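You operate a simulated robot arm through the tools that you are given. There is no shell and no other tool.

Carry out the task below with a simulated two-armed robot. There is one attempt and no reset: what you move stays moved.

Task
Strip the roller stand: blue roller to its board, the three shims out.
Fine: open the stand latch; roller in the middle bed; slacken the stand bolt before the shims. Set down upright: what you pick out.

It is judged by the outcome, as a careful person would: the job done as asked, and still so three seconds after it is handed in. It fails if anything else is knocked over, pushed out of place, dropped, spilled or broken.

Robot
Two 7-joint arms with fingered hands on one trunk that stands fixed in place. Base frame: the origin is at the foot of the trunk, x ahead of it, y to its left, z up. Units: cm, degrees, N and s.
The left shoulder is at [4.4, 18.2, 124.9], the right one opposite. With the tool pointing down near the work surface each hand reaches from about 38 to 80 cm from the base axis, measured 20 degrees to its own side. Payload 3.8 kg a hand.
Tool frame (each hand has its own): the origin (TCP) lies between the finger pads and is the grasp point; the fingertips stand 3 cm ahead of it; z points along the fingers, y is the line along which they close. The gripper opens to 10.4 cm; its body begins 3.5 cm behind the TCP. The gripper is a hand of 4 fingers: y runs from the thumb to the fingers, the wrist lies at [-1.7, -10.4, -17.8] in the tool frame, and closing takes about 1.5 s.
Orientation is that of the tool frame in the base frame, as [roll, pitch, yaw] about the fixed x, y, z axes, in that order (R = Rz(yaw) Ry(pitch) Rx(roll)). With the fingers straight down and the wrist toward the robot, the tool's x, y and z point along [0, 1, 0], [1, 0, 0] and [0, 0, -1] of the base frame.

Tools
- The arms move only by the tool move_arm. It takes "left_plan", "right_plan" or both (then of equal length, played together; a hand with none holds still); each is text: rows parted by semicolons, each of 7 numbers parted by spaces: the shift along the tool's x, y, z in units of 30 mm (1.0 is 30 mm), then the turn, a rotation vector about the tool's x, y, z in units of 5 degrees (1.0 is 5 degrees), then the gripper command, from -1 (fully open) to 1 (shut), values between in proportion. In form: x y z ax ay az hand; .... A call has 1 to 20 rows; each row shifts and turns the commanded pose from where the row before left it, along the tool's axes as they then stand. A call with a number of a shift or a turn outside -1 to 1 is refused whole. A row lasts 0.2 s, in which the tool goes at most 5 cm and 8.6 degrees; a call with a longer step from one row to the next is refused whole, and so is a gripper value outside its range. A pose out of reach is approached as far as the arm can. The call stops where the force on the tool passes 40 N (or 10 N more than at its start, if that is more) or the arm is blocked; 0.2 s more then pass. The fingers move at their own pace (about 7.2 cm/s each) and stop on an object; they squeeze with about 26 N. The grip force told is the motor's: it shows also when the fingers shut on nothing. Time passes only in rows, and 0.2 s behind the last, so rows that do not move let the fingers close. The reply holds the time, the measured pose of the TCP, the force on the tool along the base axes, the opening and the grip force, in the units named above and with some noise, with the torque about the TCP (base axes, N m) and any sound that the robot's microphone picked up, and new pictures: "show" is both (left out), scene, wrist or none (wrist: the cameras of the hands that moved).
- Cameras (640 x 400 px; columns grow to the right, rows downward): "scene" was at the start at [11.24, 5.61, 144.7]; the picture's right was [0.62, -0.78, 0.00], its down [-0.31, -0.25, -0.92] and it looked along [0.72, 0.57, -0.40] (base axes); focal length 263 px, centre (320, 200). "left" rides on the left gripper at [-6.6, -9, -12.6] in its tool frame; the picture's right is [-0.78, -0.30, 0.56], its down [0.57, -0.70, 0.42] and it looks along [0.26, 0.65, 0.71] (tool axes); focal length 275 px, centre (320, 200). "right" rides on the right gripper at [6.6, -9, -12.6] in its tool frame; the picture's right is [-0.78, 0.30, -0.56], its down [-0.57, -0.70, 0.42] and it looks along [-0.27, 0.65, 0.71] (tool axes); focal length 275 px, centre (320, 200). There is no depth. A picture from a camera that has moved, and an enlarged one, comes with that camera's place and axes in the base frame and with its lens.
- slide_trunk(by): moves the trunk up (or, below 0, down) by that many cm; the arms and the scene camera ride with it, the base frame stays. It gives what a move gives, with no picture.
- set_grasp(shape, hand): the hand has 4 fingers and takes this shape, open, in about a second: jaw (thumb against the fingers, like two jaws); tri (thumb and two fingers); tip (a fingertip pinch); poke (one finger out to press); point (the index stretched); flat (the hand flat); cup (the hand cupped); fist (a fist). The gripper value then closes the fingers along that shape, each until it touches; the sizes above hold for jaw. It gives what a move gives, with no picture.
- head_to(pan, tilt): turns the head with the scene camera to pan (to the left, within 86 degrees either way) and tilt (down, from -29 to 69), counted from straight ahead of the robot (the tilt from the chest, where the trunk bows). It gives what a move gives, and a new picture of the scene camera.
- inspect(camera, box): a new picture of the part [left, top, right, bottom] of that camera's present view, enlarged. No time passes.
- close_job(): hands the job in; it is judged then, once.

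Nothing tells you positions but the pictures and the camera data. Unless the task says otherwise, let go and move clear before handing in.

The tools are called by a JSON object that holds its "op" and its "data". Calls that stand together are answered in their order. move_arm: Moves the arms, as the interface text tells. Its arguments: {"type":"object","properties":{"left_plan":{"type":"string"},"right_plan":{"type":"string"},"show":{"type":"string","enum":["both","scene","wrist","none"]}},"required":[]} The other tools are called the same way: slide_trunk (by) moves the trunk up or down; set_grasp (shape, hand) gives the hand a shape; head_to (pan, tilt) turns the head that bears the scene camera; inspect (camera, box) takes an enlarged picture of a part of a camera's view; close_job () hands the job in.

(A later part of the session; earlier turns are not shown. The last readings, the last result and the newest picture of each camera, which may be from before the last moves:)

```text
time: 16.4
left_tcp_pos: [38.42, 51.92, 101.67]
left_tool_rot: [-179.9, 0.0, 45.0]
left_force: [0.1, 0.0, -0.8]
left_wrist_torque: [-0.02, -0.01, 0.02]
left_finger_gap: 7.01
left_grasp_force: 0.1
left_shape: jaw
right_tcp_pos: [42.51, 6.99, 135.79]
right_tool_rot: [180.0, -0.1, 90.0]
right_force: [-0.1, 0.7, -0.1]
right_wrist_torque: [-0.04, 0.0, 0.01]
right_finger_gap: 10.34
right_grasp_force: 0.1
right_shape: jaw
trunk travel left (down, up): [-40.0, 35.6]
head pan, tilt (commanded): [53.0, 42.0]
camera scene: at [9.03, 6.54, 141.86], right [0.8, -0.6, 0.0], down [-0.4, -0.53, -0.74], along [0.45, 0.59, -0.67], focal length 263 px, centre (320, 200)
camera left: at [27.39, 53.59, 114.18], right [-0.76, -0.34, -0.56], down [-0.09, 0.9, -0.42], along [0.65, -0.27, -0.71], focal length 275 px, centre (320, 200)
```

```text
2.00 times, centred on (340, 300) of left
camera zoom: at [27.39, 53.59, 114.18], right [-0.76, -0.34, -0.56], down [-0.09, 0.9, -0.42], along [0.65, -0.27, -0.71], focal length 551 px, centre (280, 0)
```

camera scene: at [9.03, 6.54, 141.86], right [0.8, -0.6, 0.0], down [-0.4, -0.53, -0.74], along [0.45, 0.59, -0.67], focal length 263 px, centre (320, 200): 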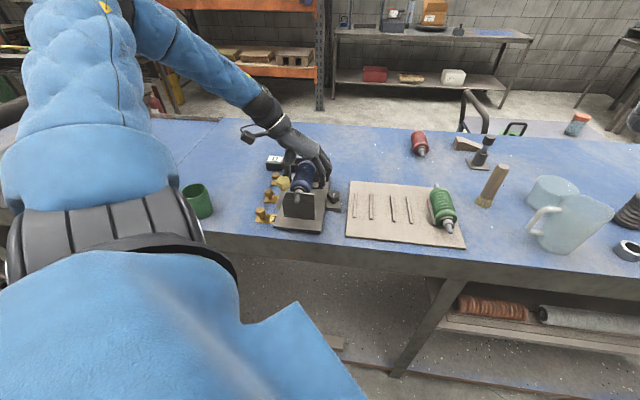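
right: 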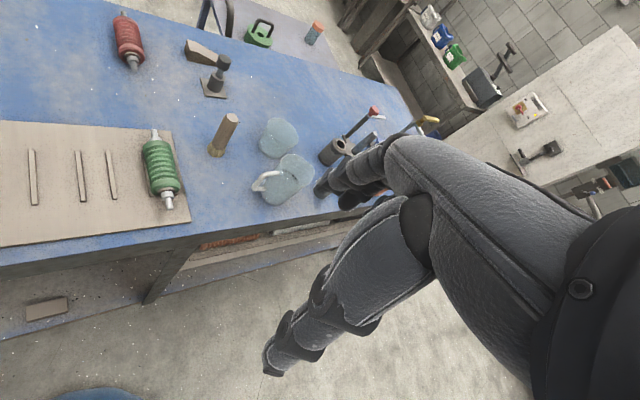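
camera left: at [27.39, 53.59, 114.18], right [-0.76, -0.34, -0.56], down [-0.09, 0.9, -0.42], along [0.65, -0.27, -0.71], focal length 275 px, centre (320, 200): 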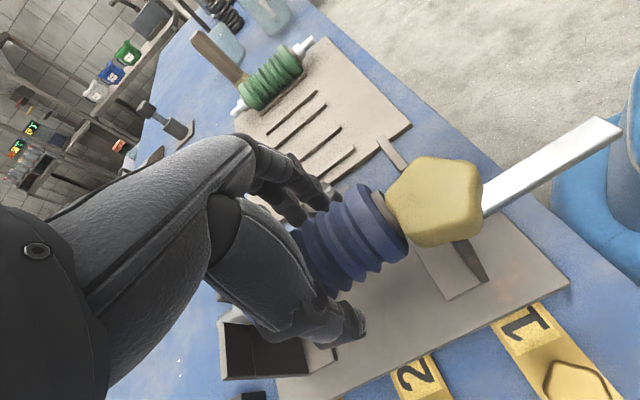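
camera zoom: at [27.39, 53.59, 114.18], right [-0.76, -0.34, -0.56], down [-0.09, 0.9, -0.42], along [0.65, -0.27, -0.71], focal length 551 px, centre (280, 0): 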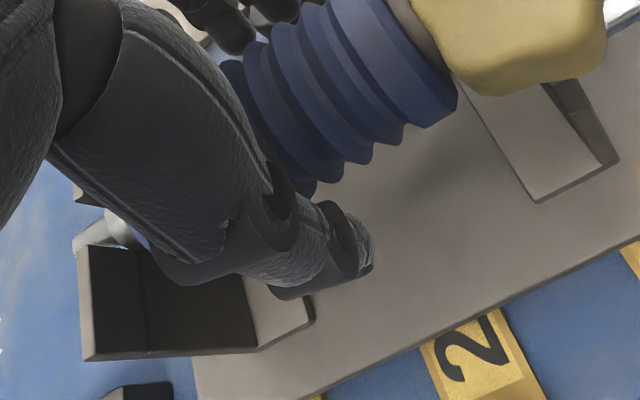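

{"op": "move_arm", "data": {"left_plan": "0 0 0.15 0 0 0 -0.2; 0 0 0 0 0 0 0; 0 0 0 0 0 0 0.3; 0 0 0 0 0 0 0.6; 0 0 0 0 0 0 1; 0 0 0 0 0 0 1; 0 0 0 0 0 0 1; 0 0 0 0 0 0 1", "show": "none"}}

{"op": "inspect", "data": {"camera": "scene", "box": [250, 105, 370, 245]}}

{"op": "inspect", "data": {"camera": "left", "box": [200, 120, 520, 340]}}

```text
time: 18.2
left_tcp_pos: [38.39, 51.94, 101.04]
left_tool_rot: [179.9, 0.0, 44.9]
left_force: [-2.5, 1.8, -0.7]
left_wrist_torque: [0.02, -0.01, -0.07]
left_finger_gap: 3.81
left_grasp_force: 26.1
left_shape: jaw
right_tcp_pos: [42.57, 6.82, 135.77]
right_tool_rot: [179.9, 0.0, 90.0]
right_force: [0.5, -0.8, -0.3]
right_wrist_torque: [0.01, -0.03, 0.0]
right_finger_gap: 10.36
right_grasp_force: 0.2
right_shape: jaw
trunk travel left (down, up): [-40.0, 35.6]
head pan, tilt (commanded): [53.0, 42.0]
```

```text
2.86 times, centred on (310, 175) of scene
camera zoom: at [9.02, 6.59, 141.85], right [0.8, -0.6, 0.0], down [-0.4, -0.53, -0.74], along [0.45, 0.59, -0.67], focal length 751 px, centre (349, 271)
```

zoom: 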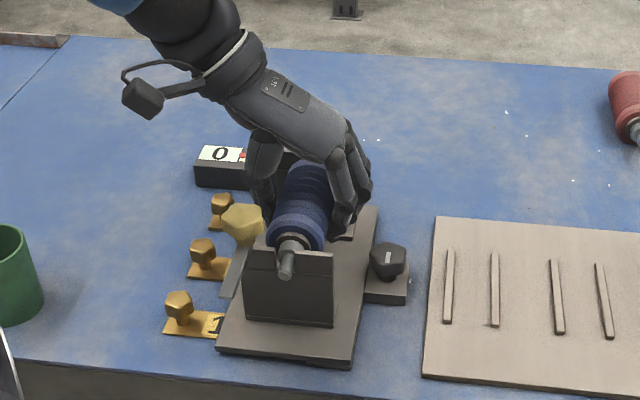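

```text
1.82 times, centred on (360, 230) of left
camera zoom: at [27.35, 53.67, 113.7], right [-0.76, -0.34, -0.56], down [-0.09, 0.9, -0.42], along [0.65, -0.27, -0.71], focal length 500 px, centre (247, 146)
```

zoom: 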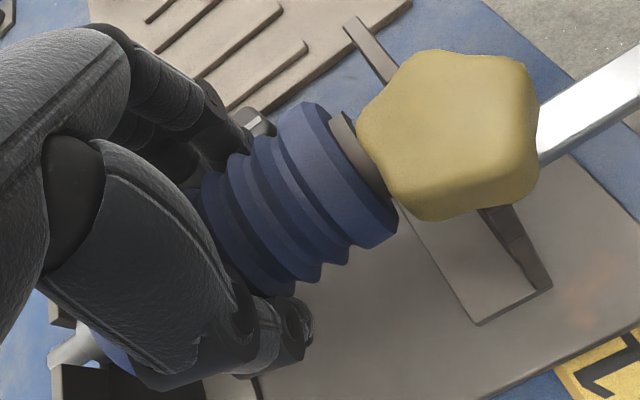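

The roller is held at 26 N. I'll lift slowly and watch the force.

{"op": "move_arm", "data": {"left_plan": "0 0 -0.15 0 0 0 1; 0 0 -0.15 0 0 0 1; 0 0 -0.2 0 0 0 1; 0 0 -0.2 0 0 0 1; 0 0 -0.2 0 0 0 1; 0 0 -0.2 0 0 0 1", "show": "none"}}

{"op": "inspect", "data": {"camera": "scene", "box": [250, 105, 370, 245]}}

{"op": "inspect", "data": {"camera": "left", "box": [200, 120, 520, 340]}}

```text
time: 19.6
left_tcp_pos: [38.26, 51.96, 104.64]
left_tool_rot: [-180.0, 0.0, 45.1]
left_force: [0.6, 0.4, -3.0]
left_wrist_torque: [0.01, -0.01, -0.01]
left_finger_gap: 3.82
left_grasp_force: 25.9
left_shape: jaw
right_tcp_pos: [42.55, 6.93, 135.74]
right_tool_rot: [-179.9, 0.0, 90.1]
right_force: [0.1, 0.7, 0.0]
right_wrist_torque: [-0.01, 0.02, 0.01]
right_finger_gap: 10.35
right_grasp_force: 0.1
right_shape: jaw
trunk travel left (down, up): [-40.0, 35.6]
head pan, tilt (commanded): [53.0, 42.0]
```

```text
2.86 times, centred on (310, 175) of scene
camera zoom: at [9.04, 6.54, 141.86], right [0.8, -0.6, 0.0], down [-0.4, -0.53, -0.74], along [0.45, 0.59, -0.67], focal length 751 px, centre (349, 271)
```

zoom: 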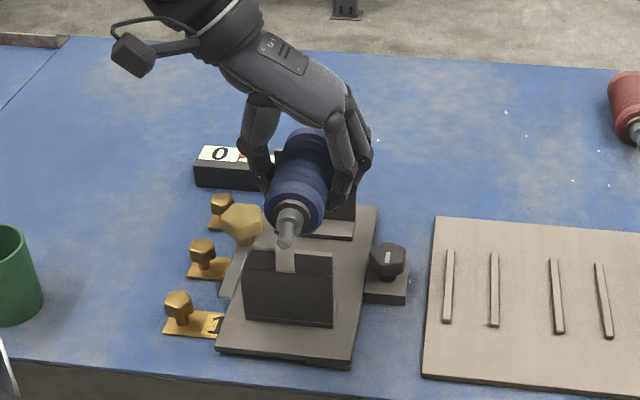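

```text
1.82 times, centred on (360, 230) of left
camera zoom: at [27.33, 53.6, 117.06], right [-0.76, -0.34, -0.56], down [-0.09, 0.9, -0.43], along [0.65, -0.27, -0.71], focal length 500 px, centre (247, 146)
```

zoom: 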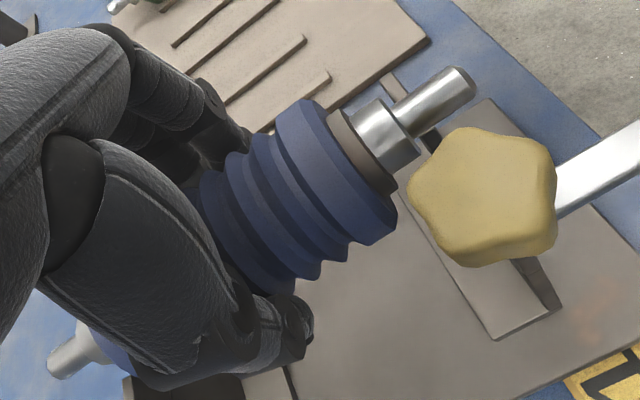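

The roller lifts cleanly at about 3 N. Before carrying it, I'll check whether the fingertips stick out below the roller, since it has to be set between low ribs.

{"op": "inspect", "data": {"camera": "scene", "box": [285, 140, 335, 195]}}

{"op": "inspect", "data": {"camera": "left", "box": [250, 160, 430, 320]}}

{"op": "inspect", "data": {"camera": "scene", "box": [340, 170, 470, 260]}}

```text
7.27 times, centred on (310, 168) of scene
camera zoom: at [9.04, 6.54, 141.86], right [0.8, -0.6, 0.0], down [-0.4, -0.53, -0.74], along [0.45, 0.59, -0.67], focal length 1912 px, centre (393, 436)
```

zoom: 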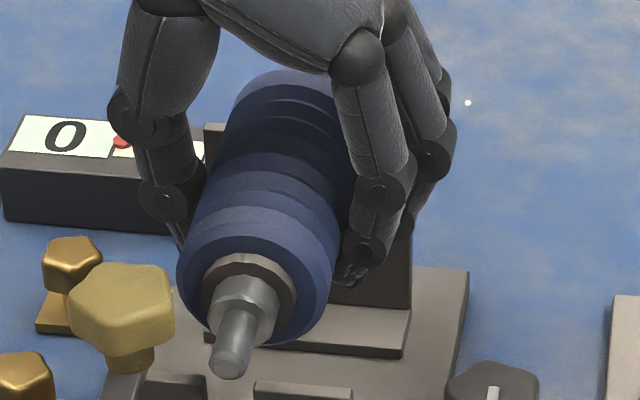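

```text
2.50 times, centred on (340, 240) of left
camera zoom: at [27.33, 53.6, 117.06], right [-0.76, -0.34, -0.56], down [-0.09, 0.9, -0.43], along [0.65, -0.27, -0.71], focal length 688 px, centre (270, 100)
```

zoom: 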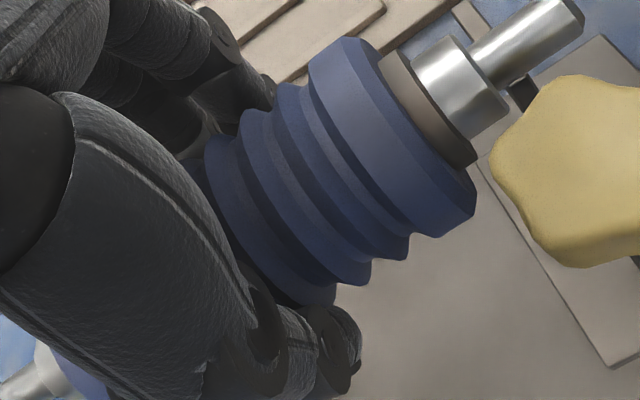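

```text
4.44 times, centred on (405, 215) of scene
camera zoom: at [9.04, 6.54, 141.86], right [0.8, -0.6, 0.0], down [-0.4, -0.53, -0.74], along [0.45, 0.59, -0.67], focal length 1168 px, centre (-58, 133)
```

zoom: 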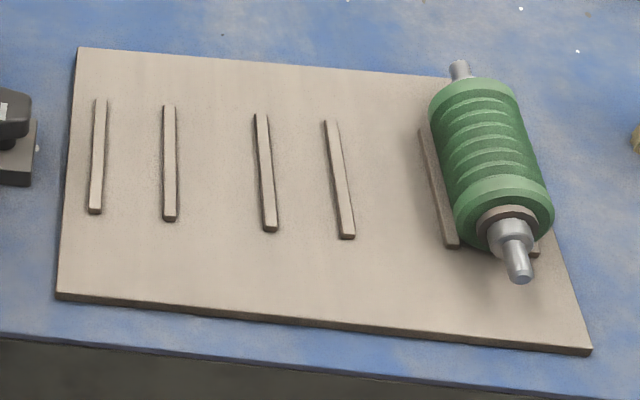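

The fingertips reach about level with the roller's underside and would hit the bed ribs. I'll seat the roller back in its slots, regrip about 1.3 cm higher, and lift again.

{"op": "move_arm", "data": {"left_plan": "0 0 0.2 0 0 0 1; 0 0 0.2 0 0 0 1; 0 0 0.2 0 0 0 1; 0 0 0.2 0 0 0 1; 0 0 0.15 0 0 0 1; 0 0 0.1 0 0 0 1; 0 0 0 0 0 0 1", "show": "none"}}

{"op": "inspect", "data": {"camera": "scene", "box": [250, 105, 370, 245]}}

```text
time: 21.2
left_tcp_pos: [38.34, 51.94, 101.21]
left_tool_rot: [-180.0, 0.0, 45.0]
left_force: [-0.4, 0.8, -2.0]
left_wrist_torque: [-0.01, 0.02, -0.07]
left_finger_gap: 3.86
left_grasp_force: 25.2
left_shape: jaw
right_tcp_pos: [42.47, 6.96, 135.8]
right_tool_rot: [-180.0, -0.1, 89.9]
right_force: [0.9, 0.4, -0.4]
right_wrist_torque: [-0.02, 0.01, 0.01]
right_finger_gap: 10.37
right_grasp_force: 0.0
right_shape: jaw
trunk travel left (down, up): [-40.0, 35.6]
head pan, tilt (commanded): [53.0, 42.0]
```

```text
2.86 times, centred on (310, 175) of scene
camera zoom: at [9.03, 6.57, 141.85], right [0.8, -0.6, 0.0], down [-0.4, -0.53, -0.74], along [0.45, 0.59, -0.67], focal length 751 px, centre (349, 271)
```

zoom: 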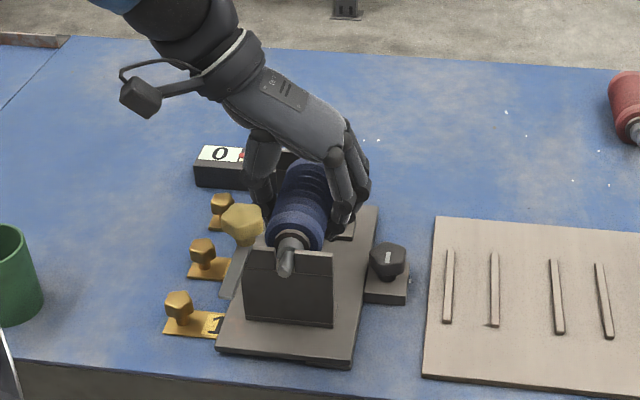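

{"op": "move_arm", "data": {"left_plan": "0 0 0.04 0 0 0 1; 0 0 0 0 0 0 0.6; 0 0 0 0 0 0 0.2; 0 0 0 0 0 0 0; 0 0 0 0 0 0 -0.2; 0 0 -0.1 0 0 0 -0.25; 0 0 -0.2 0 0 0 -0.25; 0 0 -0.15 0 0 0 -0.25; 0 0 0 0 0 0 0; 0 0 0 0 0 0 0.3; 0 0 0 0 0 0 0.6; 0 0 0 0 0 0 1; 0 0 0 0 0 0 1; 0 0 0 0 0 0 1; 0 0 0 0 0 0 1", "show": "none"}}

{"op": "inspect", "data": {"camera": "scene", "box": [250, 105, 370, 245]}}

{"op": "inspect", "data": {"camera": "left", "box": [250, 160, 430, 320]}}

```text
time: 24.4
left_tcp_pos: [38.22, 51.97, 102.63]
left_tool_rot: [180.0, 0.0, 45.0]
left_force: [-0.1, 1.0, -0.1]
left_wrist_torque: [-0.01, 0.01, -0.09]
left_finger_gap: 4.34
left_grasp_force: 25.9
left_shape: jaw
right_tcp_pos: [42.55, 6.86, 135.71]
right_tool_rot: [-180.0, -0.1, 90.0]
right_force: [0.6, -0.8, 0.5]
right_wrist_torque: [0.02, 0.05, 0.03]
right_finger_gap: 10.33
right_grasp_force: 0.1
right_shape: jaw
trunk travel left (down, up): [-40.0, 35.6]
head pan, tilt (commanded): [53.0, 42.0]
```

```text
2.86 times, centred on (310, 175) of scene
camera zoom: at [9.02, 6.55, 141.86], right [0.8, -0.6, 0.0], down [-0.4, -0.53, -0.74], along [0.45, 0.59, -0.67], focal length 751 px, centre (349, 271)
```

zoom: 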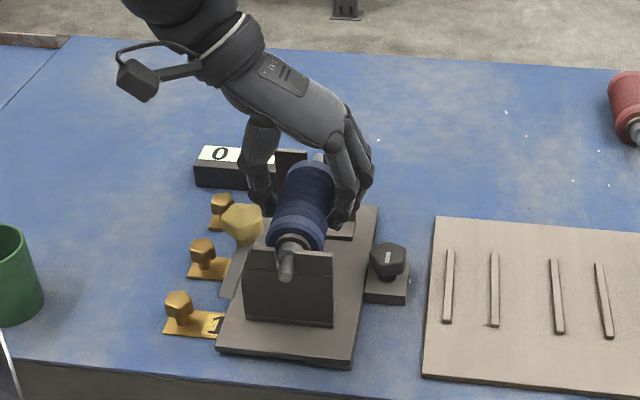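

```text
2.50 times, centred on (340, 240) of left
camera zoom: at [27.32, 53.73, 115.13], right [-0.76, -0.34, -0.56], down [-0.09, 0.9, -0.42], along [0.65, -0.27, -0.71], focal length 688 px, centre (270, 100)
```

zoom: 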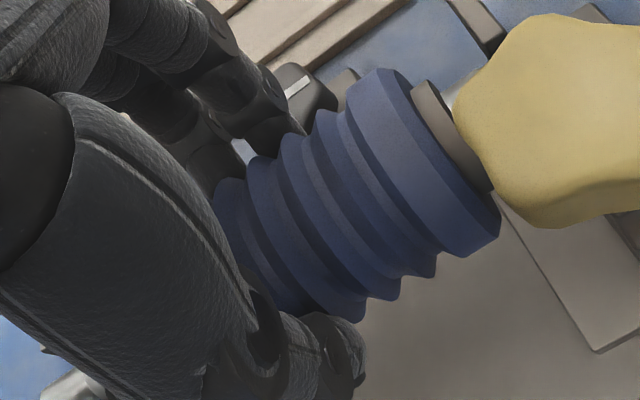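

Regripped at TCP z≈102.6. I'll lift slowly, then check that it holds.

{"op": "move_arm", "data": {"left_plan": "0 0 -0.1 0 0 0 1; 0 0 -0.15 0 0 0 1; 0 0 -0.2 0 0 0 1; 0 0 -0.25 0 0 0 1; 0 0 -0.3 0 0 0 1; 0 0 -0.4 0 0 0 1; 0 0 -0.5 0 0 0 1; 0 0 -0.6 0 0 0 1; 0 0 -0.5 0 0 0 1; 0 0 0 0 0 0 1", "show": "none"}}

{"op": "inspect", "data": {"camera": "scene", "box": [250, 105, 370, 245]}}

{"op": "inspect", "data": {"camera": "left", "box": [250, 160, 430, 320]}}

```text
time: 26.6
left_tcp_pos: [38.35, 51.93, 111.65]
left_tool_rot: [179.9, 0.1, 45.1]
left_force: [-0.4, 0.1, -2.7]
left_wrist_torque: [-0.02, 0.0, 0.04]
left_finger_gap: 4.34
left_grasp_force: 26.6
left_shape: jaw
right_tcp_pos: [42.57, 6.89, 135.87]
right_tool_rot: [-179.9, 0.1, 90.1]
right_force: [-0.4, -1.0, 0.0]
right_wrist_torque: [0.0, 0.01, -0.02]
right_finger_gap: 10.38
right_grasp_force: 0.1
right_shape: jaw
trunk travel left (down, up): [-40.0, 35.6]
head pan, tilt (commanded): [53.0, 42.0]
```

```text
2.86 times, centred on (310, 175) of scene
camera zoom: at [9.06, 6.59, 141.85], right [0.8, -0.6, 0.0], down [-0.4, -0.53, -0.74], along [0.45, 0.59, -0.67], focal length 751 px, centre (349, 271)
```

zoom: 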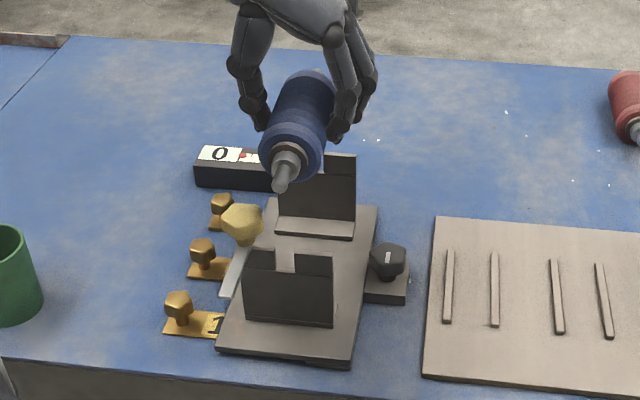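

```text
2.50 times, centred on (340, 240) of left
camera zoom: at [27.38, 53.69, 124.12], right [-0.76, -0.34, -0.56], down [-0.09, 0.9, -0.43], along [0.65, -0.27, -0.71], focal length 688 px, centre (270, 100)
```

zoom: 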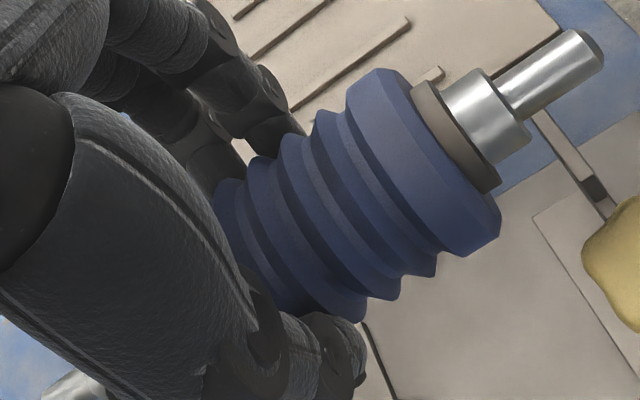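

The roller is held firmly. I'll carry it across, level, over the middle bed between ribs 3 and 4 (u≈15.85, v≈63.2).

{"op": "move_arm", "data": {"left_plan": "0 0.5 0 0 0 0 1; 0 0.9 0 0 0 0 1; 0 0.95 0 0 0 0 1; 0 0.95 0 0 0 0 1; 0 0.95 0 0 0 0 1; 0 0.95 0 0 0 0 1; 0 0.95 0 0 0 0 1; 0 0.95 0 0 0 0 1; 0 0.9 0 0 0 0 1; 0 0.55 0 0 0 0 1; 0 0 0 0 0 0 1; 0 0 0 0 0 0 1", "show": "both"}}

{"op": "inspect", "data": {"camera": "scene", "box": [330, 125, 480, 255]}}

{"op": "inspect", "data": {"camera": "left", "box": [220, 120, 520, 360]}}

```text
time: 29.2
left_tcp_pos: [56.62, 33.88, 111.39]
left_tool_rot: [-180.0, -0.1, 45.0]
left_force: [0.0, 0.1, -3.0]
left_wrist_torque: [-0.01, 0.01, 0.0]
left_finger_gap: 4.33
left_grasp_force: 26.2
left_shape: jaw
right_tcp_pos: [42.56, 6.86, 135.73]
right_tool_rot: [-179.8, -0.1, 90.0]
right_force: [-0.3, 0.3, 0.0]
right_wrist_torque: [0.0, 0.01, 0.01]
right_finger_gap: 10.37
right_grasp_force: 0.1
right_shape: jaw
trunk travel left (down, up): [-40.0, 35.6]
head pan, tilt (commanded): [53.0, 42.0]
camera scene: at [9.07, 6.55, 141.85], right [0.8, -0.6, 0.0], down [-0.4, -0.53, -0.74], along [0.45, 0.59, -0.67], focal length 263 px, centre (320, 200)
camera left: at [45.56, 35.53, 124.08], right [-0.76, -0.34, -0.56], down [-0.09, 0.9, -0.42], along [0.65, -0.27, -0.71], focal length 275 px, centre (320, 200)
```

scene: 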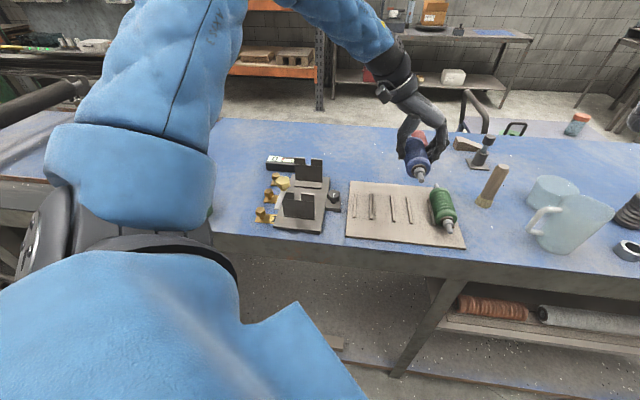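
left: 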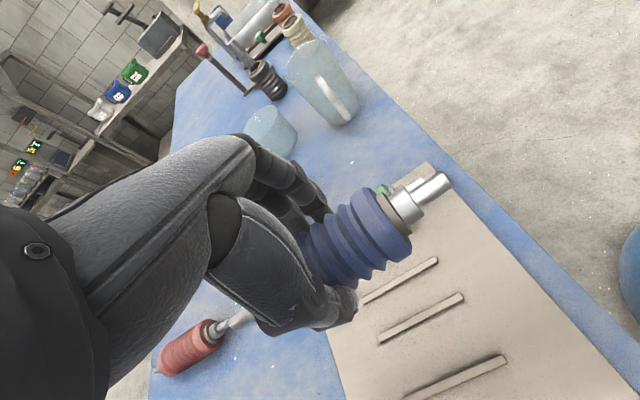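

```text
3.08 times, centred on (405, 190) of scene
camera zoom: at [9.07, 6.55, 141.85], right [0.8, -0.6, 0.0], down [-0.4, -0.53, -0.74], along [0.45, 0.59, -0.67], focal length 809 px, centre (58, 231)
```

zoom: 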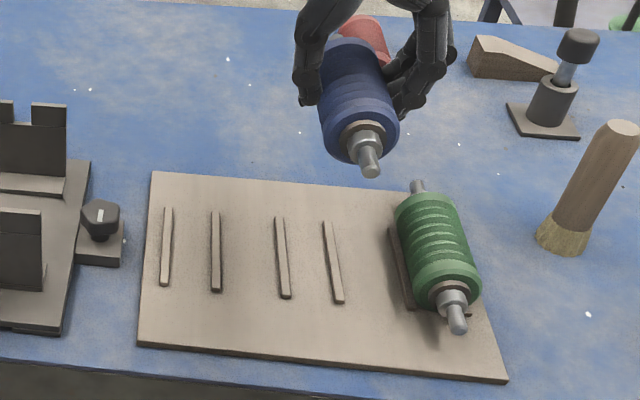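

```text
1.67 times, centred on (370, 240) of left
camera zoom: at [45.56, 35.53, 124.08], right [-0.76, -0.34, -0.56], down [-0.09, 0.9, -0.42], along [0.65, -0.27, -0.71], focal length 459 px, centre (237, 133)
```

zoom: 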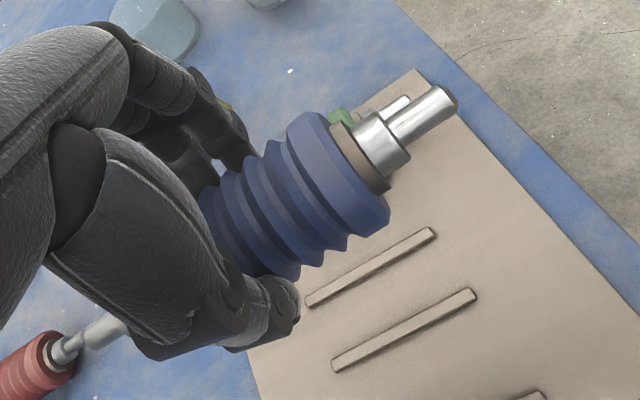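

The roller is over the middle bed. I'll descend partway and check again.

{"op": "move_arm", "data": {"left_plan": "0 0 0.5 0 0 0 1; 0 0 0.7 0 0 0 1; 0 0 0.7 0 0 0 1; 0 0 0.7 0 0 0 1; 0 0 0.6 0 0 0 1; 0 0 0.5 0 0 0 1; 0 0 0 0 0 0 1; 0 0 0 0 0 0 1", "show": "none"}}

{"op": "inspect", "data": {"camera": "scene", "box": [340, 145, 470, 255]}}

{"op": "inspect", "data": {"camera": "left", "box": [220, 120, 520, 360]}}

{"op": "inspect", "data": {"camera": "right", "box": [0, 0, 320, 200]}}

```text
time: 31.0
left_tcp_pos: [56.63, 33.86, 100.49]
left_tool_rot: [-180.0, 0.0, 44.9]
left_force: [0.1, -0.6, -3.0]
left_wrist_torque: [0.0, 0.06, -0.03]
left_finger_gap: 4.34
left_grasp_force: 26.1
left_shape: jaw
right_tcp_pos: [42.66, 6.85, 135.79]
right_tool_rot: [-179.9, -0.1, 90.0]
right_force: [-0.2, 1.0, -0.2]
right_wrist_torque: [-0.01, 0.0, -0.02]
right_finger_gap: 10.38
right_grasp_force: 0.0
right_shape: jaw
trunk travel left (down, up): [-40.0, 35.6]
head pan, tilt (commanded): [53.0, 42.0]
```

```text
3.64 times, centred on (405, 200) of scene
camera zoom: at [9.07, 6.56, 141.85], right [0.8, -0.6, 0.0], down [-0.4, -0.53, -0.74], along [0.45, 0.59, -0.67], focal length 956 px, centre (11, 200)
```

zoom: 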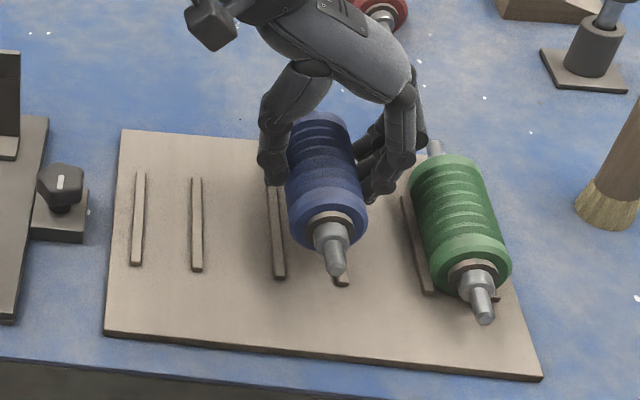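

```text
1.67 times, centred on (370, 240) of left
camera zoom: at [45.64, 35.5, 113.03], right [-0.76, -0.34, -0.56], down [-0.09, 0.9, -0.42], along [0.65, -0.27, -0.71], focal length 459 px, centre (237, 133)
```

zoom: 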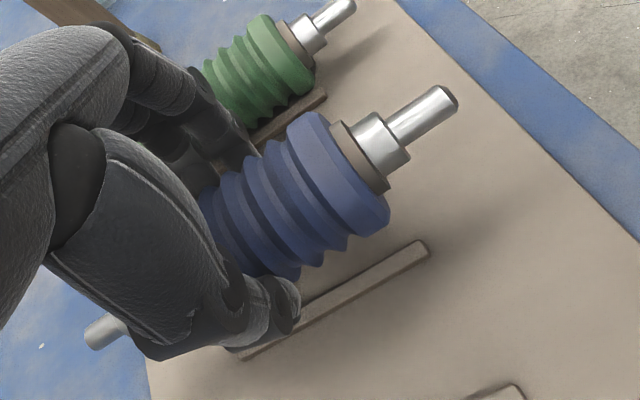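

```text
2.00 times, centred on (160, 100) of right
camera zoom: at [33.52, 13.45, 148.41], right [0.3, -0.78, 0.56], down [-0.7, -0.57, -0.42], along [0.65, -0.26, -0.71], focal length 551 px, centre (640, 400)
```

zoom: 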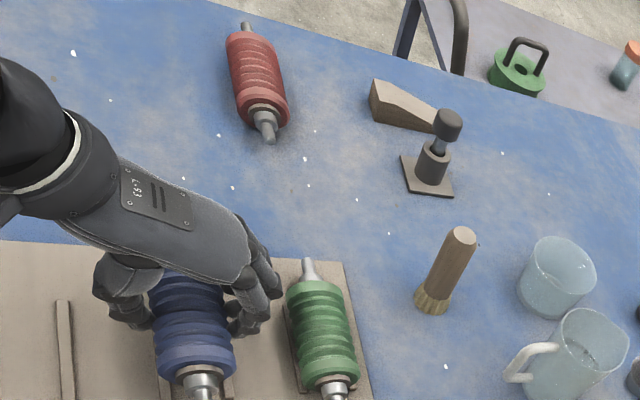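

{"op": "move_arm", "data": {"left_plan": "0 0 0.3 0 0 0 1; 0 0 0.25 0 0 0 1; 0 0 0.15 0 0 0 1; 0 0 0 0 0 0 1", "show": "none"}}

{"op": "inspect", "data": {"camera": "scene", "box": [340, 145, 470, 255]}}

{"op": "inspect", "data": {"camera": "left", "box": [220, 120, 520, 360]}}

```text
time: 32.0
left_tcp_pos: [56.6, 33.81, 98.32]
left_tool_rot: [180.0, 0.0, 44.9]
left_force: [-0.5, -0.3, -1.9]
left_wrist_torque: [-0.02, -0.02, 0.01]
left_finger_gap: 4.32
left_grasp_force: 26.3
left_shape: jaw
right_tcp_pos: [42.56, 6.9, 135.79]
right_tool_rot: [-179.9, -0.1, 89.9]
right_force: [0.6, -0.1, -0.4]
right_wrist_torque: [-0.01, 0.0, 0.0]
right_finger_gap: 10.36
right_grasp_force: 0.1
right_shape: jaw
trunk travel left (down, up): [-40.0, 35.6]
head pan, tilt (commanded): [53.0, 42.0]
```

```text
3.64 times, centred on (405, 200) of scene
camera zoom: at [9.05, 6.55, 141.85], right [0.8, -0.6, 0.0], down [-0.4, -0.53, -0.74], along [0.45, 0.59, -0.67], focal length 956 px, centre (11, 200)
```

zoom: 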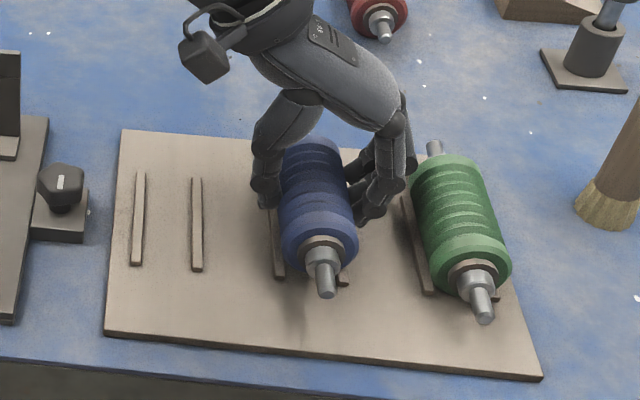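

```text
1.67 times, centred on (370, 240) of left
camera zoom: at [45.54, 35.52, 110.9], right [-0.76, -0.34, -0.56], down [-0.09, 0.9, -0.42], along [0.65, -0.27, -0.71], focal length 459 px, centre (237, 133)
```

zoom: 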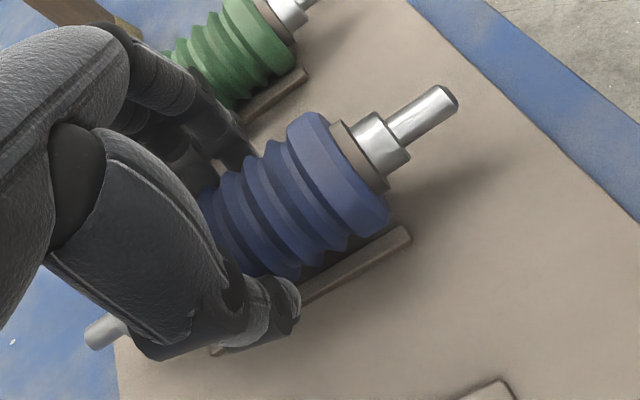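

{"op": "move_arm", "data": {"left_plan": "0 0 0.1 0 0 0 1; 0 0 0.1 0 0 0 1; 0 0 0 0 0 0 1", "show": "none"}}

{"op": "inspect", "data": {"camera": "left", "box": [270, 170, 430, 290]}}

{"op": "inspect", "data": {"camera": "scene", "box": [380, 180, 450, 235]}}

```text
time: 32.8
left_tcp_pos: [56.56, 33.69, 97.75]
left_tool_rot: [179.9, 0.1, 45.0]
left_force: [-0.4, 1.0, -2.7]
left_wrist_torque: [-0.01, -0.02, 0.0]
left_finger_gap: 4.35
left_grasp_force: 25.8
left_shape: jaw
right_tcp_pos: [42.55, 6.9, 135.85]
right_tool_rot: [-179.9, 0.0, 90.0]
right_force: [-0.3, 0.6, 0.2]
right_wrist_torque: [0.01, -0.02, 0.01]
right_finger_gap: 10.36
right_grasp_force: 0.0
right_shape: jaw
trunk travel left (down, up): [-40.0, 35.6]
head pan, tilt (commanded): [53.0, 42.0]
```

```text
3.33 times, centred on (350, 230) of left
camera zoom: at [45.57, 35.5, 110.29], right [-0.76, -0.34, -0.56], down [-0.09, 0.9, -0.42], along [0.65, -0.27, -0.71], focal length 918 px, centre (220, 100)
```

zoom: 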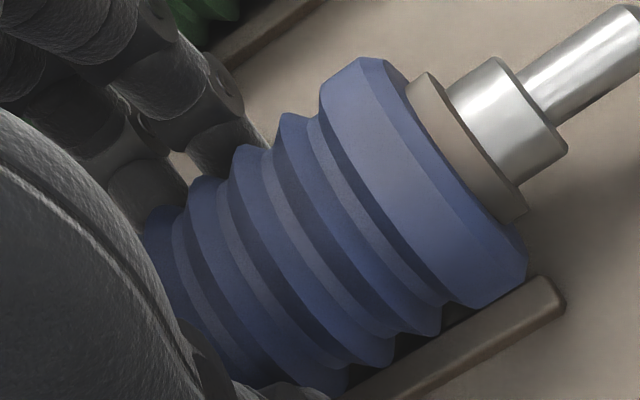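

```text
7.27 times, centred on (415, 208) of scene
camera zoom: at [9.06, 6.55, 141.85], right [0.8, -0.6, 0.0], down [-0.4, -0.53, -0.74], along [0.45, 0.59, -0.67], focal length 1912 px, centre (-371, 146)
```

zoom: 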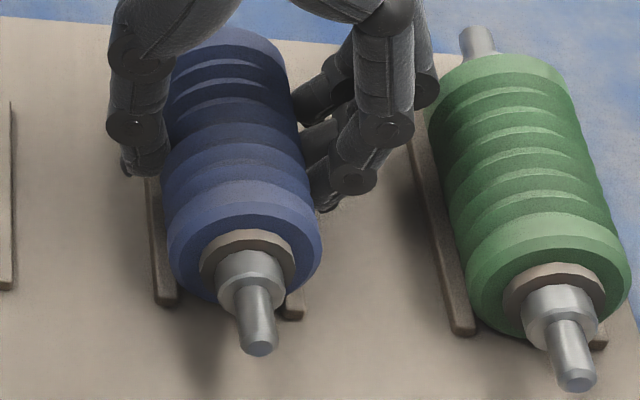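

{"op": "move_arm", "data": {"left_plan": "0 0 0.06 0 0 0 1; 0 0 0.05 0 0 0 1; 0 0 0 0 0 0 1", "show": "none"}}

{"op": "inspect", "data": {"camera": "scene", "box": [380, 180, 450, 235]}}

```text
time: 33.6
left_tcp_pos: [56.45, 33.76, 97.57]
left_tool_rot: [179.9, -0.2, 44.9]
left_force: [0.5, -1.1, 6.8]
left_wrist_torque: [-0.01, -0.05, -0.04]
left_finger_gap: 4.32
left_grasp_force: 26.4
left_shape: jaw
right_tcp_pos: [42.44, 6.75, 135.77]
right_tool_rot: [179.9, 0.0, 90.0]
right_force: [0.6, 1.6, -1.3]
right_wrist_torque: [0.01, 0.0, 0.0]
right_finger_gap: 10.35
right_grasp_force: 0.0
right_shape: jaw
trunk travel left (down, up): [-40.0, 35.6]
head pan, tilt (commanded): [53.0, 42.0]
```

```text
7.27 times, centred on (415, 208) of scene
camera zoom: at [8.96, 6.5, 141.87], right [0.8, -0.6, 0.0], down [-0.4, -0.53, -0.74], along [0.45, 0.59, -0.67], focal length 1912 px, centre (-371, 146)
```

zoom: 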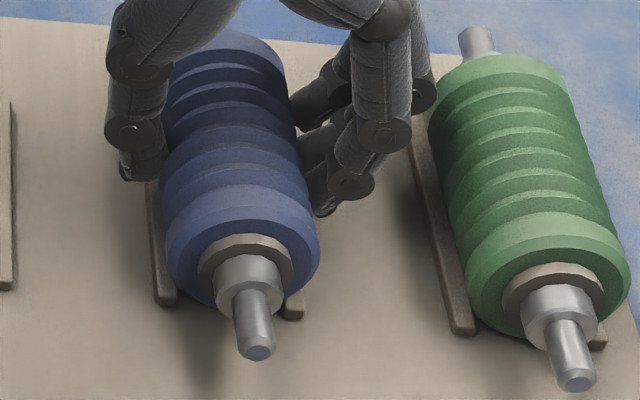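

There is contact at z≈97.6 with +7 N, so the roller has landed. I'll release slowly and check.

{"op": "move_arm", "data": {"left_plan": "0 0 -0.03 0 0 0 0.6; 0 0 0 0 0 0 0.2; 0 0 0 0 0 0 0.05; 0 0 0 0 0 0 -0.1; 0 0 0 0 0 0 -0.15; 0 0 0 0 0 0 -0.15", "show": "none"}}

{"op": "inspect", "data": {"camera": "scene", "box": [380, 180, 450, 235]}}

{"op": "inspect", "data": {"camera": "left", "box": [220, 120, 520, 360]}}

```text
time: 35.0
left_tcp_pos: [56.52, 33.86, 97.54]
left_tool_rot: [-180.0, -0.1, 45.0]
left_force: [-0.3, 0.6, 0.0]
left_wrist_torque: [0.0, 0.0, -0.01]
left_finger_gap: 5.96
left_grasp_force: 0.0
left_shape: jaw
right_tcp_pos: [42.41, 6.79, 135.65]
right_tool_rot: [-179.8, -0.1, 90.1]
right_force: [0.3, 0.1, -0.2]
right_wrist_torque: [0.02, 0.01, 0.02]
right_finger_gap: 10.35
right_grasp_force: 0.0
right_shape: jaw
trunk travel left (down, up): [-40.0, 35.6]
head pan, tilt (commanded): [53.0, 42.0]
```

```text
7.27 times, centred on (415, 208) of scene
camera zoom: at [9.05, 6.54, 141.85], right [0.8, -0.6, 0.0], down [-0.4, -0.53, -0.74], along [0.45, 0.59, -0.67], focal length 1912 px, centre (-371, 146)
```

zoom: 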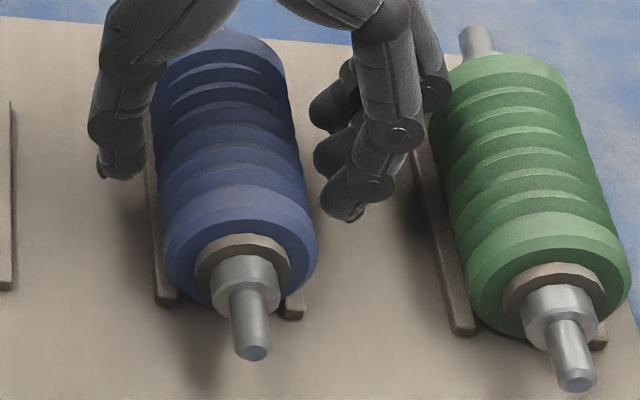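

```text
1.67 times, centred on (370, 240) of left
camera zoom: at [45.49, 35.52, 110.04], right [-0.76, -0.34, -0.56], down [-0.09, 0.9, -0.42], along [0.65, -0.27, -0.71], focal length 459 px, centre (237, 133)
```

zoom: 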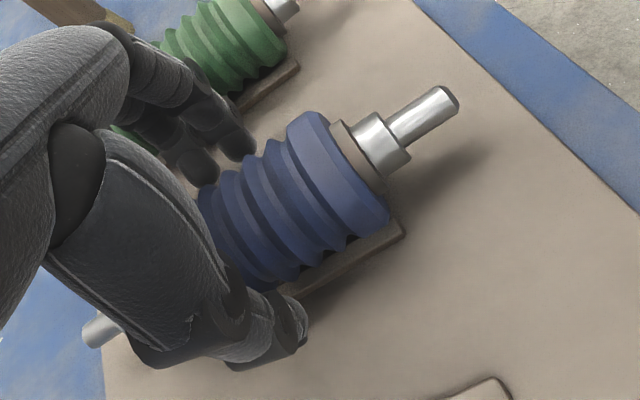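

The roller rests between the middle ribs. I'll rise straight up and look at it.

{"op": "move_arm", "data": {"left_plan": "0 0 -0.1 0 0 0 -0.2; 0 0 -0.3 0 0 0 -0.2; 0 0 -0.5 0 0 0 -0.2; 0 0 -0.8 0 0 0 -0.2; 0 0 -1 0 0 0 -0.2; 0 0 -1 0 0 0 -0.2; 0 0 -1 0 0 0 -0.2; 0 0 -1 0 0 0 -0.2; 0 0 -1 0 0 0 -0.2; 0 0 0 0 0 0 -0.2", "show": "both"}}

{"op": "inspect", "data": {"camera": "scene", "box": [340, 165, 470, 255]}}

{"op": "inspect", "data": {"camera": "left", "box": [300, 180, 540, 340]}}

```text
time: 37.2
left_tcp_pos: [56.36, 33.86, 117.72]
left_tool_rot: [180.0, 0.0, 45.0]
left_force: [0.2, 0.3, 0.3]
left_wrist_torque: [-0.01, 0.01, 0.0]
left_finger_gap: 6.23
left_grasp_force: 0.2
left_shape: jaw
right_tcp_pos: [42.58, 6.9, 135.81]
right_tool_rot: [-179.9, -0.1, 90.0]
right_force: [-0.1, 0.3, -0.7]
right_wrist_torque: [0.04, 0.02, -0.01]
right_finger_gap: 10.37
right_grasp_force: 0.1
right_shape: jaw
trunk travel left (down, up): [-40.0, 35.6]
head pan, tilt (commanded): [53.0, 42.0]
camera scene: at [9.06, 6.55, 141.85], right [0.8, -0.6, 0.0], down [-0.4, -0.53, -0.74], along [0.45, 0.59, -0.67], focal length 263 px, centre (320, 200)
camera left: at [45.35, 35.49, 130.32], right [-0.76, -0.34, -0.56], down [-0.09, 0.9, -0.42], along [0.65, -0.27, -0.71], focal length 275 px, centre (320, 200)
```

scene: 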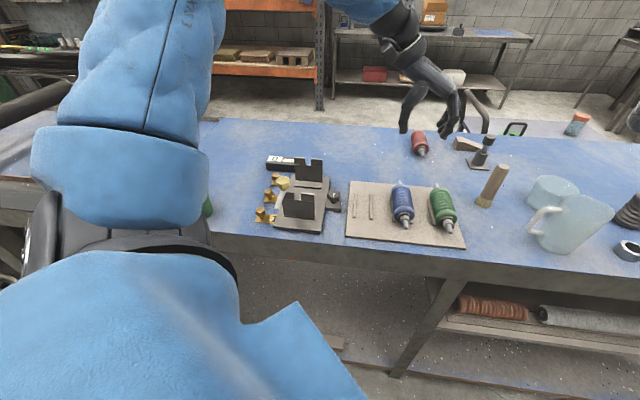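
left: 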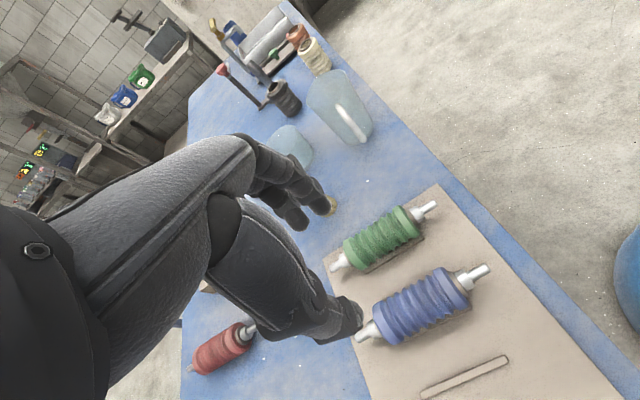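

```text
4.44 times, centred on (405, 210) of scene
camera zoom: at [9.06, 6.55, 141.85], right [0.8, -0.6, 0.0], down [-0.4, -0.53, -0.74], along [0.45, 0.59, -0.67], focal length 1168 px, centre (-58, 156)
```

zoom: 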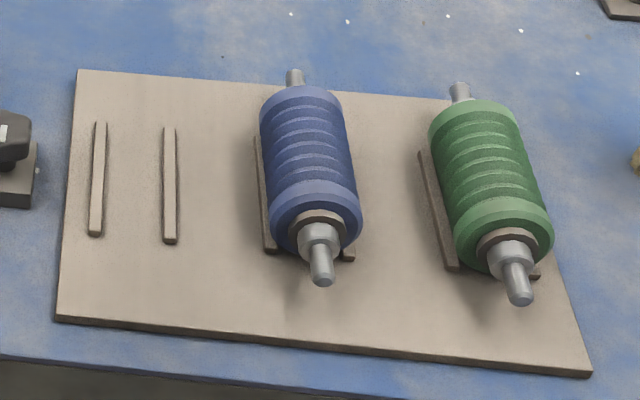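

```text
2.50 times, centred on (420, 260) of left
camera zoom: at [45.35, 35.49, 130.32], right [-0.76, -0.34, -0.56], down [-0.09, 0.9, -0.42], along [0.65, -0.27, -0.71], focal length 688 px, centre (70, 50)
```

zoom: 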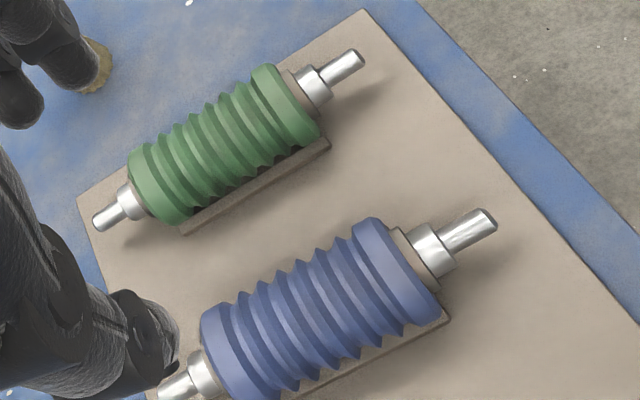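

The blue roller sits in the middle bed just as the green one sits in its own. Next I'll move over the stand bolt knob (u≈-2, v≈63.8) and look.

{"op": "move_arm", "data": {"left_plan": "0 -0.6 0 0 0 0 0; 0 -0.9 0 0 0 0 0; 0 -0.9 0 0 0 0 0; 0 -0.9 0 0 0 0 0; 0 -0.9 0.2 0 0 0 0; 0 -0.9 0.5 0 0 0 0; 0 -0.87 0.6 0 0 0 0; 0 0 0.6 0 0 0 0; 0 0 0.6 0 0 0 0; 0 0 0 0 0 0 0", "show": "both"}}

{"op": "inspect", "data": {"camera": "left", "box": [300, 210, 480, 350]}}

{"op": "inspect", "data": {"camera": "scene", "box": [255, 140, 375, 245]}}

```text
time: 39.4
left_tcp_pos: [43.82, 46.46, 109.98]
left_tool_rot: [-179.9, 0.0, 45.0]
left_force: [-1.2, -0.7, 0.2]
left_wrist_torque: [0.0, -0.01, 0.0]
left_finger_gap: 5.21
left_grasp_force: 0.2
left_shape: jaw
right_tcp_pos: [42.52, 6.73, 135.86]
right_tool_rot: [-180.0, -0.1, 90.0]
right_force: [-0.2, 0.0, -0.9]
right_wrist_torque: [0.0, -0.01, 0.02]
right_finger_gap: 10.36
right_grasp_force: 0.1
right_shape: jaw
trunk travel left (down, up): [-40.0, 35.6]
head pan, tilt (commanded): [53.0, 42.0]
camera scene: at [9.02, 6.5, 141.86], right [0.8, -0.6, 0.0], down [-0.4, -0.53, -0.74], along [0.45, 0.59, -0.67], focal length 263 px, centre (320, 200)
camera left: at [32.81, 48.3, 122.62], right [-0.76, -0.34, -0.56], down [-0.09, 0.9, -0.42], along [0.65, -0.27, -0.71], focal length 275 px, centre (320, 200)
```

scene: 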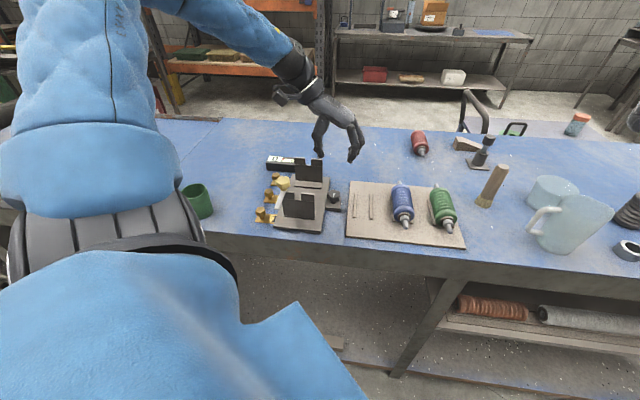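
left: 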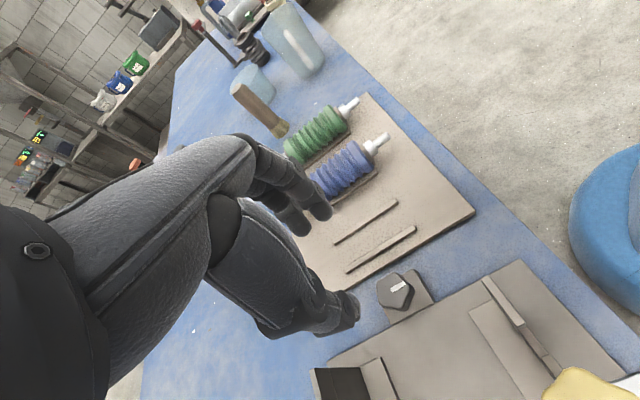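

```text
2.86 times, centred on (390, 280) of left
camera zoom: at [32.81, 48.3, 122.62], right [-0.76, -0.34, -0.56], down [-0.09, 0.9, -0.42], along [0.65, -0.27, -0.71], focal length 786 px, centre (120, -29)
```

zoom: 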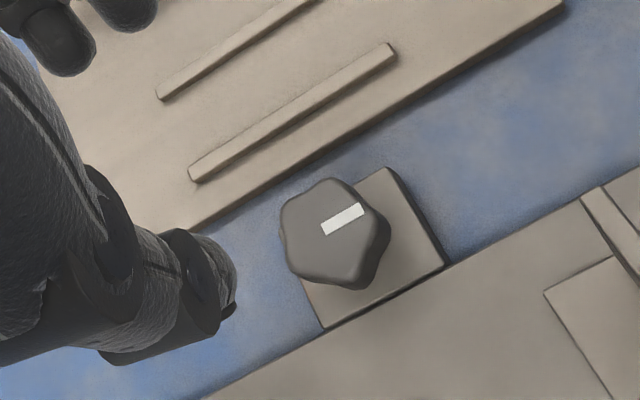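

```text
3.81 times, centred on (315, 192) of scene
camera zoom: at [9.02, 6.5, 141.86], right [0.8, -0.6, 0.0], down [-0.4, -0.53, -0.74], along [0.45, 0.59, -0.67], focal length 1002 px, centre (339, 229)
```

zoom: 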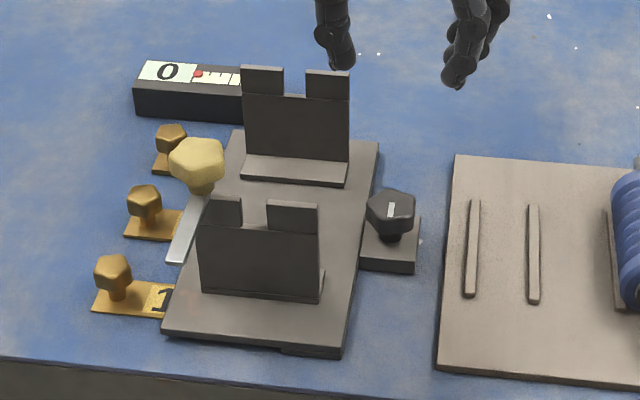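

The TCP is centred over the bolt knob. I'll lower until the fingertips are around it but above the base plate.

{"op": "move_arm", "data": {"left_plan": "0 0 0.7 0 0 0 0; 0 0 0.8 0 0 0 0; 0 0 0.8 0 0 0 0; 0 0 0.7 0 0 0 0; 0 0 0.5 0 0 0 0; 0 0 0.3 0 0 0 0; 0 0 0 0 0 0 0", "show": "none"}}

{"op": "inspect", "data": {"camera": "left", "box": [240, 160, 420, 340]}}

{"op": "inspect", "data": {"camera": "scene", "box": [295, 150, 375, 225]}}

```text
time: 41.0
left_tcp_pos: [43.85, 46.41, 98.72]
left_tool_rot: [180.0, -0.1, 45.0]
left_force: [0.2, -0.4, 0.1]
left_wrist_torque: [-0.02, 0.01, 0.02]
left_finger_gap: 5.22
left_grasp_force: 0.1
left_shape: jaw
right_tcp_pos: [42.54, 6.85, 135.82]
right_tool_rot: [180.0, -0.1, 90.0]
right_force: [0.1, 0.0, 0.0]
right_wrist_torque: [0.02, 0.0, 0.02]
right_finger_gap: 10.37
right_grasp_force: 0.2
right_shape: jaw
trunk travel left (down, up): [-40.0, 35.6]
head pan, tilt (commanded): [53.0, 42.0]
```

```text
2.22 times, centred on (330, 250) of left
camera zoom: at [32.83, 48.11, 111.23], right [-0.76, -0.34, -0.56], down [-0.09, 0.9, -0.42], along [0.65, -0.27, -0.71], focal length 612 px, centre (298, 89)
```

zoom: 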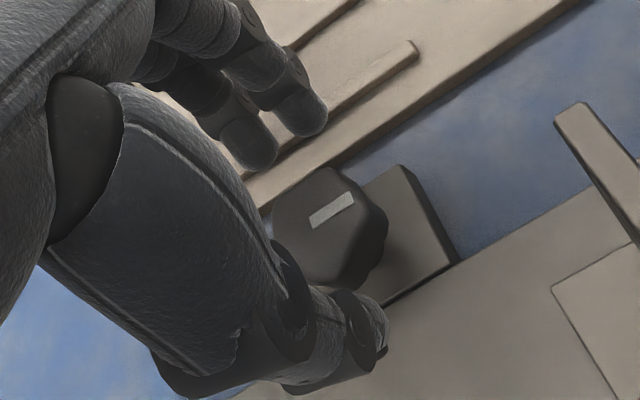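

```text
5.33 times, centred on (335, 188) of scene
camera zoom: at [9.02, 6.53, 141.86], right [0.8, -0.6, 0.0], down [-0.4, -0.53, -0.74], along [0.45, 0.59, -0.67], focal length 1402 px, centre (240, 267)
```

zoom: 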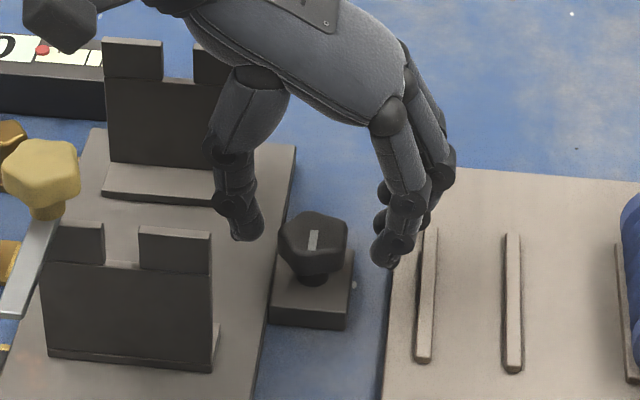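

{"op": "move_arm", "data": {"left_plan": "0 0 0.15 0 0 0 0; 0 0 0.1 0 0 0 0; 0 0 0 0 0 0 0.3; 0 0 0 0 0 0 0.5; 0 0 0 0 0 0 1; 0 0 0 0 0 0 1; 0 0 0 0 0 0 1; 0 0 0 0 0 0 1", "show": "none"}}

{"op": "inspect", "data": {"camera": "left", "box": [240, 160, 420, 340]}}

{"op": "inspect", "data": {"camera": "scene", "box": [295, 150, 375, 225]}}

```text
time: 42.8
left_tcp_pos: [43.87, 46.67, 98.03]
left_tool_rot: [180.0, 0.0, 45.0]
left_force: [-3.1, 3.1, -1.1]
left_wrist_torque: [0.06, 0.12, 0.08]
left_finger_gap: 2.61
left_grasp_force: 26.3
left_shape: jaw
right_tcp_pos: [42.48, 6.97, 135.83]
right_tool_rot: [179.9, -0.1, 90.0]
right_force: [-1.0, -0.9, -0.3]
right_wrist_torque: [0.02, -0.02, 0.03]
right_finger_gap: 10.37
right_grasp_force: 0.2
right_shape: jaw
trunk travel left (down, up): [-40.0, 35.6]
head pan, tilt (commanded): [53.0, 42.0]
```

```text
2.22 times, centred on (330, 250) of left
camera zoom: at [32.78, 48.24, 110.51], right [-0.76, -0.34, -0.56], down [-0.09, 0.9, -0.42], along [0.65, -0.27, -0.71], focal length 612 px, centre (298, 89)
```

zoom: 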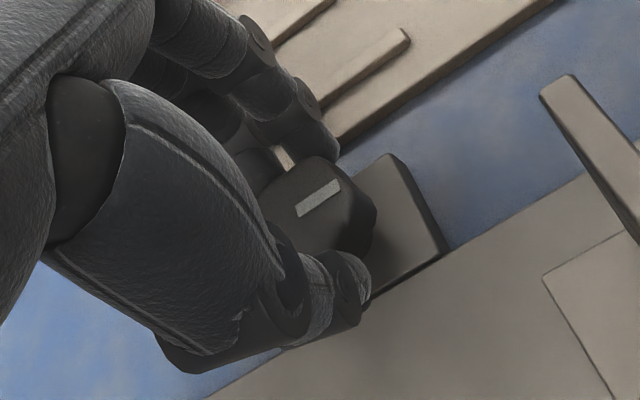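

```text
5.33 times, centred on (335, 188) of scene
camera zoom: at [8.97, 6.59, 141.86], right [0.8, -0.6, 0.0], down [-0.4, -0.53, -0.74], along [0.45, 0.59, -0.67], focal length 1402 px, centre (240, 267)
```

zoom: 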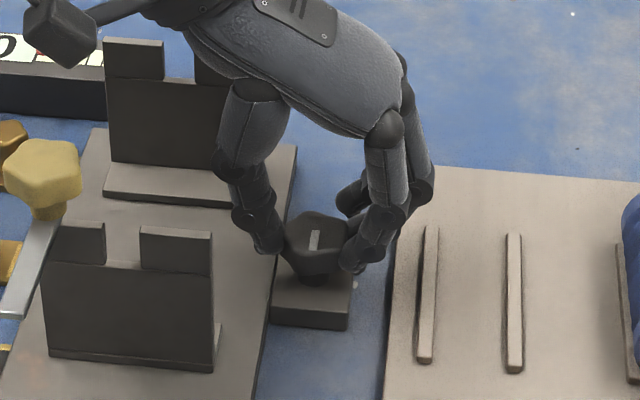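

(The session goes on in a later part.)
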